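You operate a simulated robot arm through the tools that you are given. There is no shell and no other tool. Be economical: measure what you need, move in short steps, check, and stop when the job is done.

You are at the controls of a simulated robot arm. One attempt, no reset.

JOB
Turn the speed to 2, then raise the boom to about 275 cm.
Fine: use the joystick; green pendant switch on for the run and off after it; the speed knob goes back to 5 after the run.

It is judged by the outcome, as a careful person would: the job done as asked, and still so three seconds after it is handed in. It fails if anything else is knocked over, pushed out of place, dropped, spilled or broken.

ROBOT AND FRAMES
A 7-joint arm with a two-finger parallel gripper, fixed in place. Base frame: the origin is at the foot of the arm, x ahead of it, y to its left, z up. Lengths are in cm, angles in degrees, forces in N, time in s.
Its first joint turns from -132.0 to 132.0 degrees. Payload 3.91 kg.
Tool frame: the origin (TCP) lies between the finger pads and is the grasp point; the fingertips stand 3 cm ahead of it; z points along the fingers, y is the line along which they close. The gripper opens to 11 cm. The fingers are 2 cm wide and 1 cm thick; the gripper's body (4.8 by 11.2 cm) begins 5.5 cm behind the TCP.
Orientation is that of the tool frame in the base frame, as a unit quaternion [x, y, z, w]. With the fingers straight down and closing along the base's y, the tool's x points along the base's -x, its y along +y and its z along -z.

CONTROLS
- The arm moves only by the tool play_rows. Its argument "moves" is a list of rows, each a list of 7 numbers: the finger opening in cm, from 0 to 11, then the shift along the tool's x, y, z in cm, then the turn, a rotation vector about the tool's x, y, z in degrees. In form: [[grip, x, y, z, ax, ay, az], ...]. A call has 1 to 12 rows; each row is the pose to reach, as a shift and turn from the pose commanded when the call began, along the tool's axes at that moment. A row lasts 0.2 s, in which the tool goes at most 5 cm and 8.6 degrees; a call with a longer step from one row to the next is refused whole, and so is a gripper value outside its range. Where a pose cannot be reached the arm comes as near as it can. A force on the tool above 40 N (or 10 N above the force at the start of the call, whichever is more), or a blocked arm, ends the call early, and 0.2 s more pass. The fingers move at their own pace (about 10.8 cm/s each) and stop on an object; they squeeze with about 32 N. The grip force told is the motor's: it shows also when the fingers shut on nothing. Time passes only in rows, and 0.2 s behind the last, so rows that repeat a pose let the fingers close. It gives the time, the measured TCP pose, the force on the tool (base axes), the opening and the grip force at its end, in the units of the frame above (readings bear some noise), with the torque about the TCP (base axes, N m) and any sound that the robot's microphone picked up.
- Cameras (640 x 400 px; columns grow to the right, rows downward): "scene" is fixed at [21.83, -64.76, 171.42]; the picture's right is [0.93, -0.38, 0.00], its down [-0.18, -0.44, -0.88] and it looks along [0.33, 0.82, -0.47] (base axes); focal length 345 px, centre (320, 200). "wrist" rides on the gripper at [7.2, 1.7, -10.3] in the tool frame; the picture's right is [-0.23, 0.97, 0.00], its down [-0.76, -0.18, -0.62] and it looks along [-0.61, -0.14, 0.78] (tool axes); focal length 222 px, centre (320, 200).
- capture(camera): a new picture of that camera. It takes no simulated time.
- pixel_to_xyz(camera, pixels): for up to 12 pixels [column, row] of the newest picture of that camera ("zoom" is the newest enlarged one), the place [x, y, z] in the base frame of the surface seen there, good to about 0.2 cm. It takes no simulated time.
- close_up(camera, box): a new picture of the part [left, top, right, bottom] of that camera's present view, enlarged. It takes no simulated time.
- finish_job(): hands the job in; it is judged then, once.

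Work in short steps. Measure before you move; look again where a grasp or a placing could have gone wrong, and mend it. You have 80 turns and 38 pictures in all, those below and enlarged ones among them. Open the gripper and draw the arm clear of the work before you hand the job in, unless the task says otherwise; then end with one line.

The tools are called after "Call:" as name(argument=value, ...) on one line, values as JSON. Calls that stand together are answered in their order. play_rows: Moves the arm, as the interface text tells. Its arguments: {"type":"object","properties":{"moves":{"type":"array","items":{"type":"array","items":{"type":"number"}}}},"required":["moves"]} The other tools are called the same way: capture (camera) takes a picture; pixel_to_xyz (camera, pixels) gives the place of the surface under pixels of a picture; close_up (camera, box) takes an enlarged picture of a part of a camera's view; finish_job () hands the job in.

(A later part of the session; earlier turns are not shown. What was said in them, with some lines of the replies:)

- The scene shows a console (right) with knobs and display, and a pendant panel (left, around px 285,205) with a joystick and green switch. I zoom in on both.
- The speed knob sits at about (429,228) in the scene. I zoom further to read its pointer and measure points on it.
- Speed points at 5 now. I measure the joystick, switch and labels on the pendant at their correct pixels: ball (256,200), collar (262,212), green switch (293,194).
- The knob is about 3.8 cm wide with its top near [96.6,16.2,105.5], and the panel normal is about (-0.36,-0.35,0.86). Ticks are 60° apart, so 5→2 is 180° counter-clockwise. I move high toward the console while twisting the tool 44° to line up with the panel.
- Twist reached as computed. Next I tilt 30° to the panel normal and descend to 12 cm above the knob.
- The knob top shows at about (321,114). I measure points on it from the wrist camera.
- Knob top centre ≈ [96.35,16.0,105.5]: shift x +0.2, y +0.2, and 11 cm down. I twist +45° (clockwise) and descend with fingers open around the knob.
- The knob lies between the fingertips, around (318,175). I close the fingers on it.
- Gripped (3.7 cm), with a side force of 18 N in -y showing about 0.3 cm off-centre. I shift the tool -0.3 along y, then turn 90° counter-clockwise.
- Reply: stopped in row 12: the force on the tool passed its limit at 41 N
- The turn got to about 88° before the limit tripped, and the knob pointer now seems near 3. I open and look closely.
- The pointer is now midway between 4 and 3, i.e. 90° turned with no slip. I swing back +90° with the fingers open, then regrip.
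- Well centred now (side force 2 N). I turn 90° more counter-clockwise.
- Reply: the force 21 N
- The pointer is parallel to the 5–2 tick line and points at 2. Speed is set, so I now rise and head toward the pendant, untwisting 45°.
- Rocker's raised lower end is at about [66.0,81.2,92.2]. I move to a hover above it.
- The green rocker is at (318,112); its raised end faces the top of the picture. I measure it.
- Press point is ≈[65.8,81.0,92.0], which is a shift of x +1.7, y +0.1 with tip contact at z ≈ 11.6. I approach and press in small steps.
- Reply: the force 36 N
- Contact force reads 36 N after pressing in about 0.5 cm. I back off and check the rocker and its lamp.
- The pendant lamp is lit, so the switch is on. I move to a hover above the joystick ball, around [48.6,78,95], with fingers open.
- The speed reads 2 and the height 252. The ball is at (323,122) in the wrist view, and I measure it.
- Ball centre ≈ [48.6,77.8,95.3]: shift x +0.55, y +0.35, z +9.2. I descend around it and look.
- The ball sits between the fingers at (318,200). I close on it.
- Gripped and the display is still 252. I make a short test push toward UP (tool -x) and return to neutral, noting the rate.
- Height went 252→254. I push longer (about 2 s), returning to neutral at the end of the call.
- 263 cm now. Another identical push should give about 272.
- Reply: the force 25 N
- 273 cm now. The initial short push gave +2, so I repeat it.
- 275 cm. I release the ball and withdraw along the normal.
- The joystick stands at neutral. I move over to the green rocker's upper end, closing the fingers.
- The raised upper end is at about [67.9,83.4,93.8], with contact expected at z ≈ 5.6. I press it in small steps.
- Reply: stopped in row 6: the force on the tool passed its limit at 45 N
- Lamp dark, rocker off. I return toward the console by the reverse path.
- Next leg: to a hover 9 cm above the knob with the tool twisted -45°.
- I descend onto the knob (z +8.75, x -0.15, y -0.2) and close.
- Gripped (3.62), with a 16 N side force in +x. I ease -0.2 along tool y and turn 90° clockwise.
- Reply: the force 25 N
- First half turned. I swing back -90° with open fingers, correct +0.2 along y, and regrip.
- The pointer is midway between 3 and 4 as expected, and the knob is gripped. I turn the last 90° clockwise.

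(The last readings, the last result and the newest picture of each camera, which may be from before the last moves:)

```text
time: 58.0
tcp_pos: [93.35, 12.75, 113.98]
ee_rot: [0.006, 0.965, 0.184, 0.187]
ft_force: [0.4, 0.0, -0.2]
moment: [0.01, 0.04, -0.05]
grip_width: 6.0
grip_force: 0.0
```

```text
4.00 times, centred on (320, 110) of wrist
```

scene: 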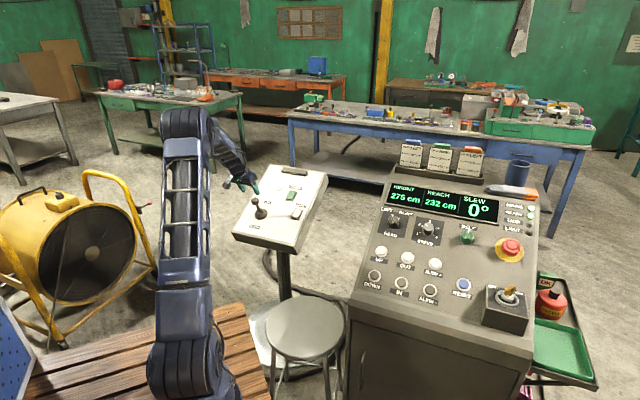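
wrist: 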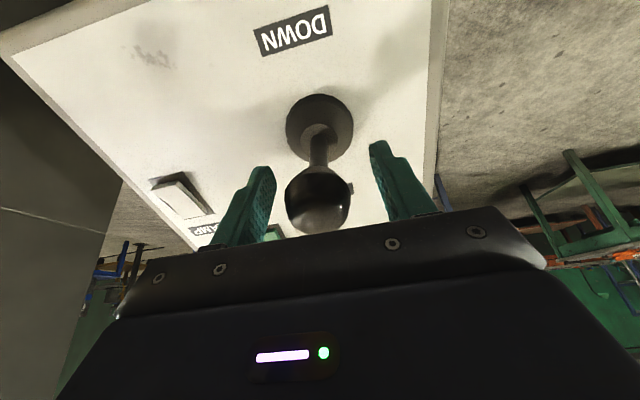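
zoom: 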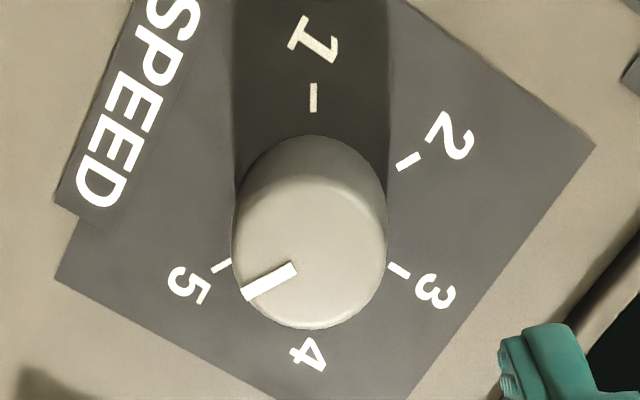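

The pointer is parallel to tick 5, so the knob is back at 5. I open, draw clear and check the whole scene.

Call:
play_rows(moves=[[8, 0, 0, -4, 0, 0, 0], [11, 0, 0, -8, 0, 0, 0], [11, 0, 0, -12, 0, 0, 0], [11, 0, 0, -16, 0, 0, 0], [11, 0, 0, -20, 0, 0, 0], [11, 0, 0, -20, 0, 0, 0]])

Call:
capture(camera="scene")

Call:
close_up(camera="scene", box=[385, 175, 545, 255])

```text
time: 59.4
tcp_pos: [85.75, 5.75, 131.1]
ee_rot: [0.005, 0.965, 0.185, 0.188]
ft_force: [0.5, -0.4, 0.2]
moment: [0.02, 0.03, 0.0]
grip_width: 11.0
grip_force: 0.0
```

```text
7 pictures are left
```

scene: 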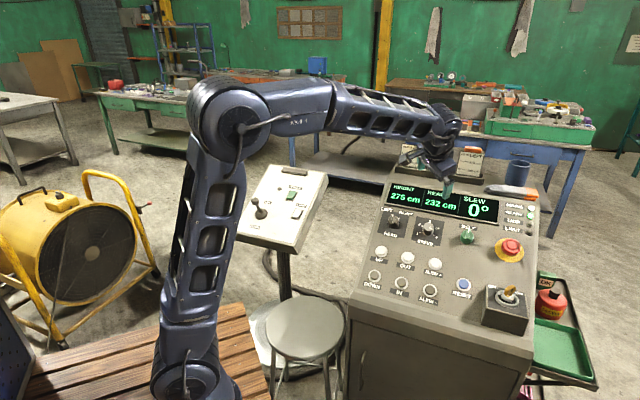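

```text
4.00 times, centred on (465, 215) of scene
```

zoom: 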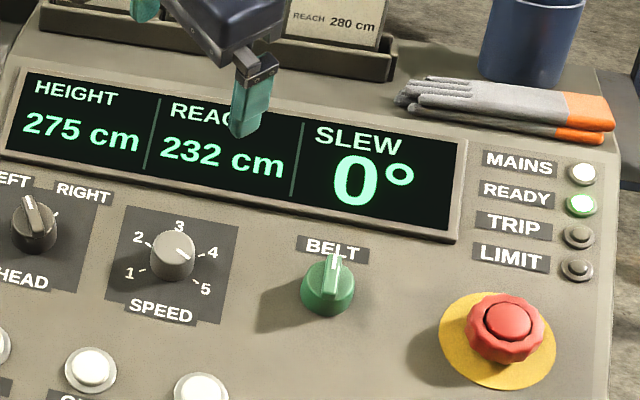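

The display reads 275 cm, the speed knob points at 5, the pendant switch is off, nothing else has moved and the arm is clear. I hand in.

Call:
finish_job()

```text
The job is handed in.
```

The job is done: the boom went up from 252 to 275 cm on the joystick at speed 2, the green pendant switch is off again, and the speed knob is back at 5.
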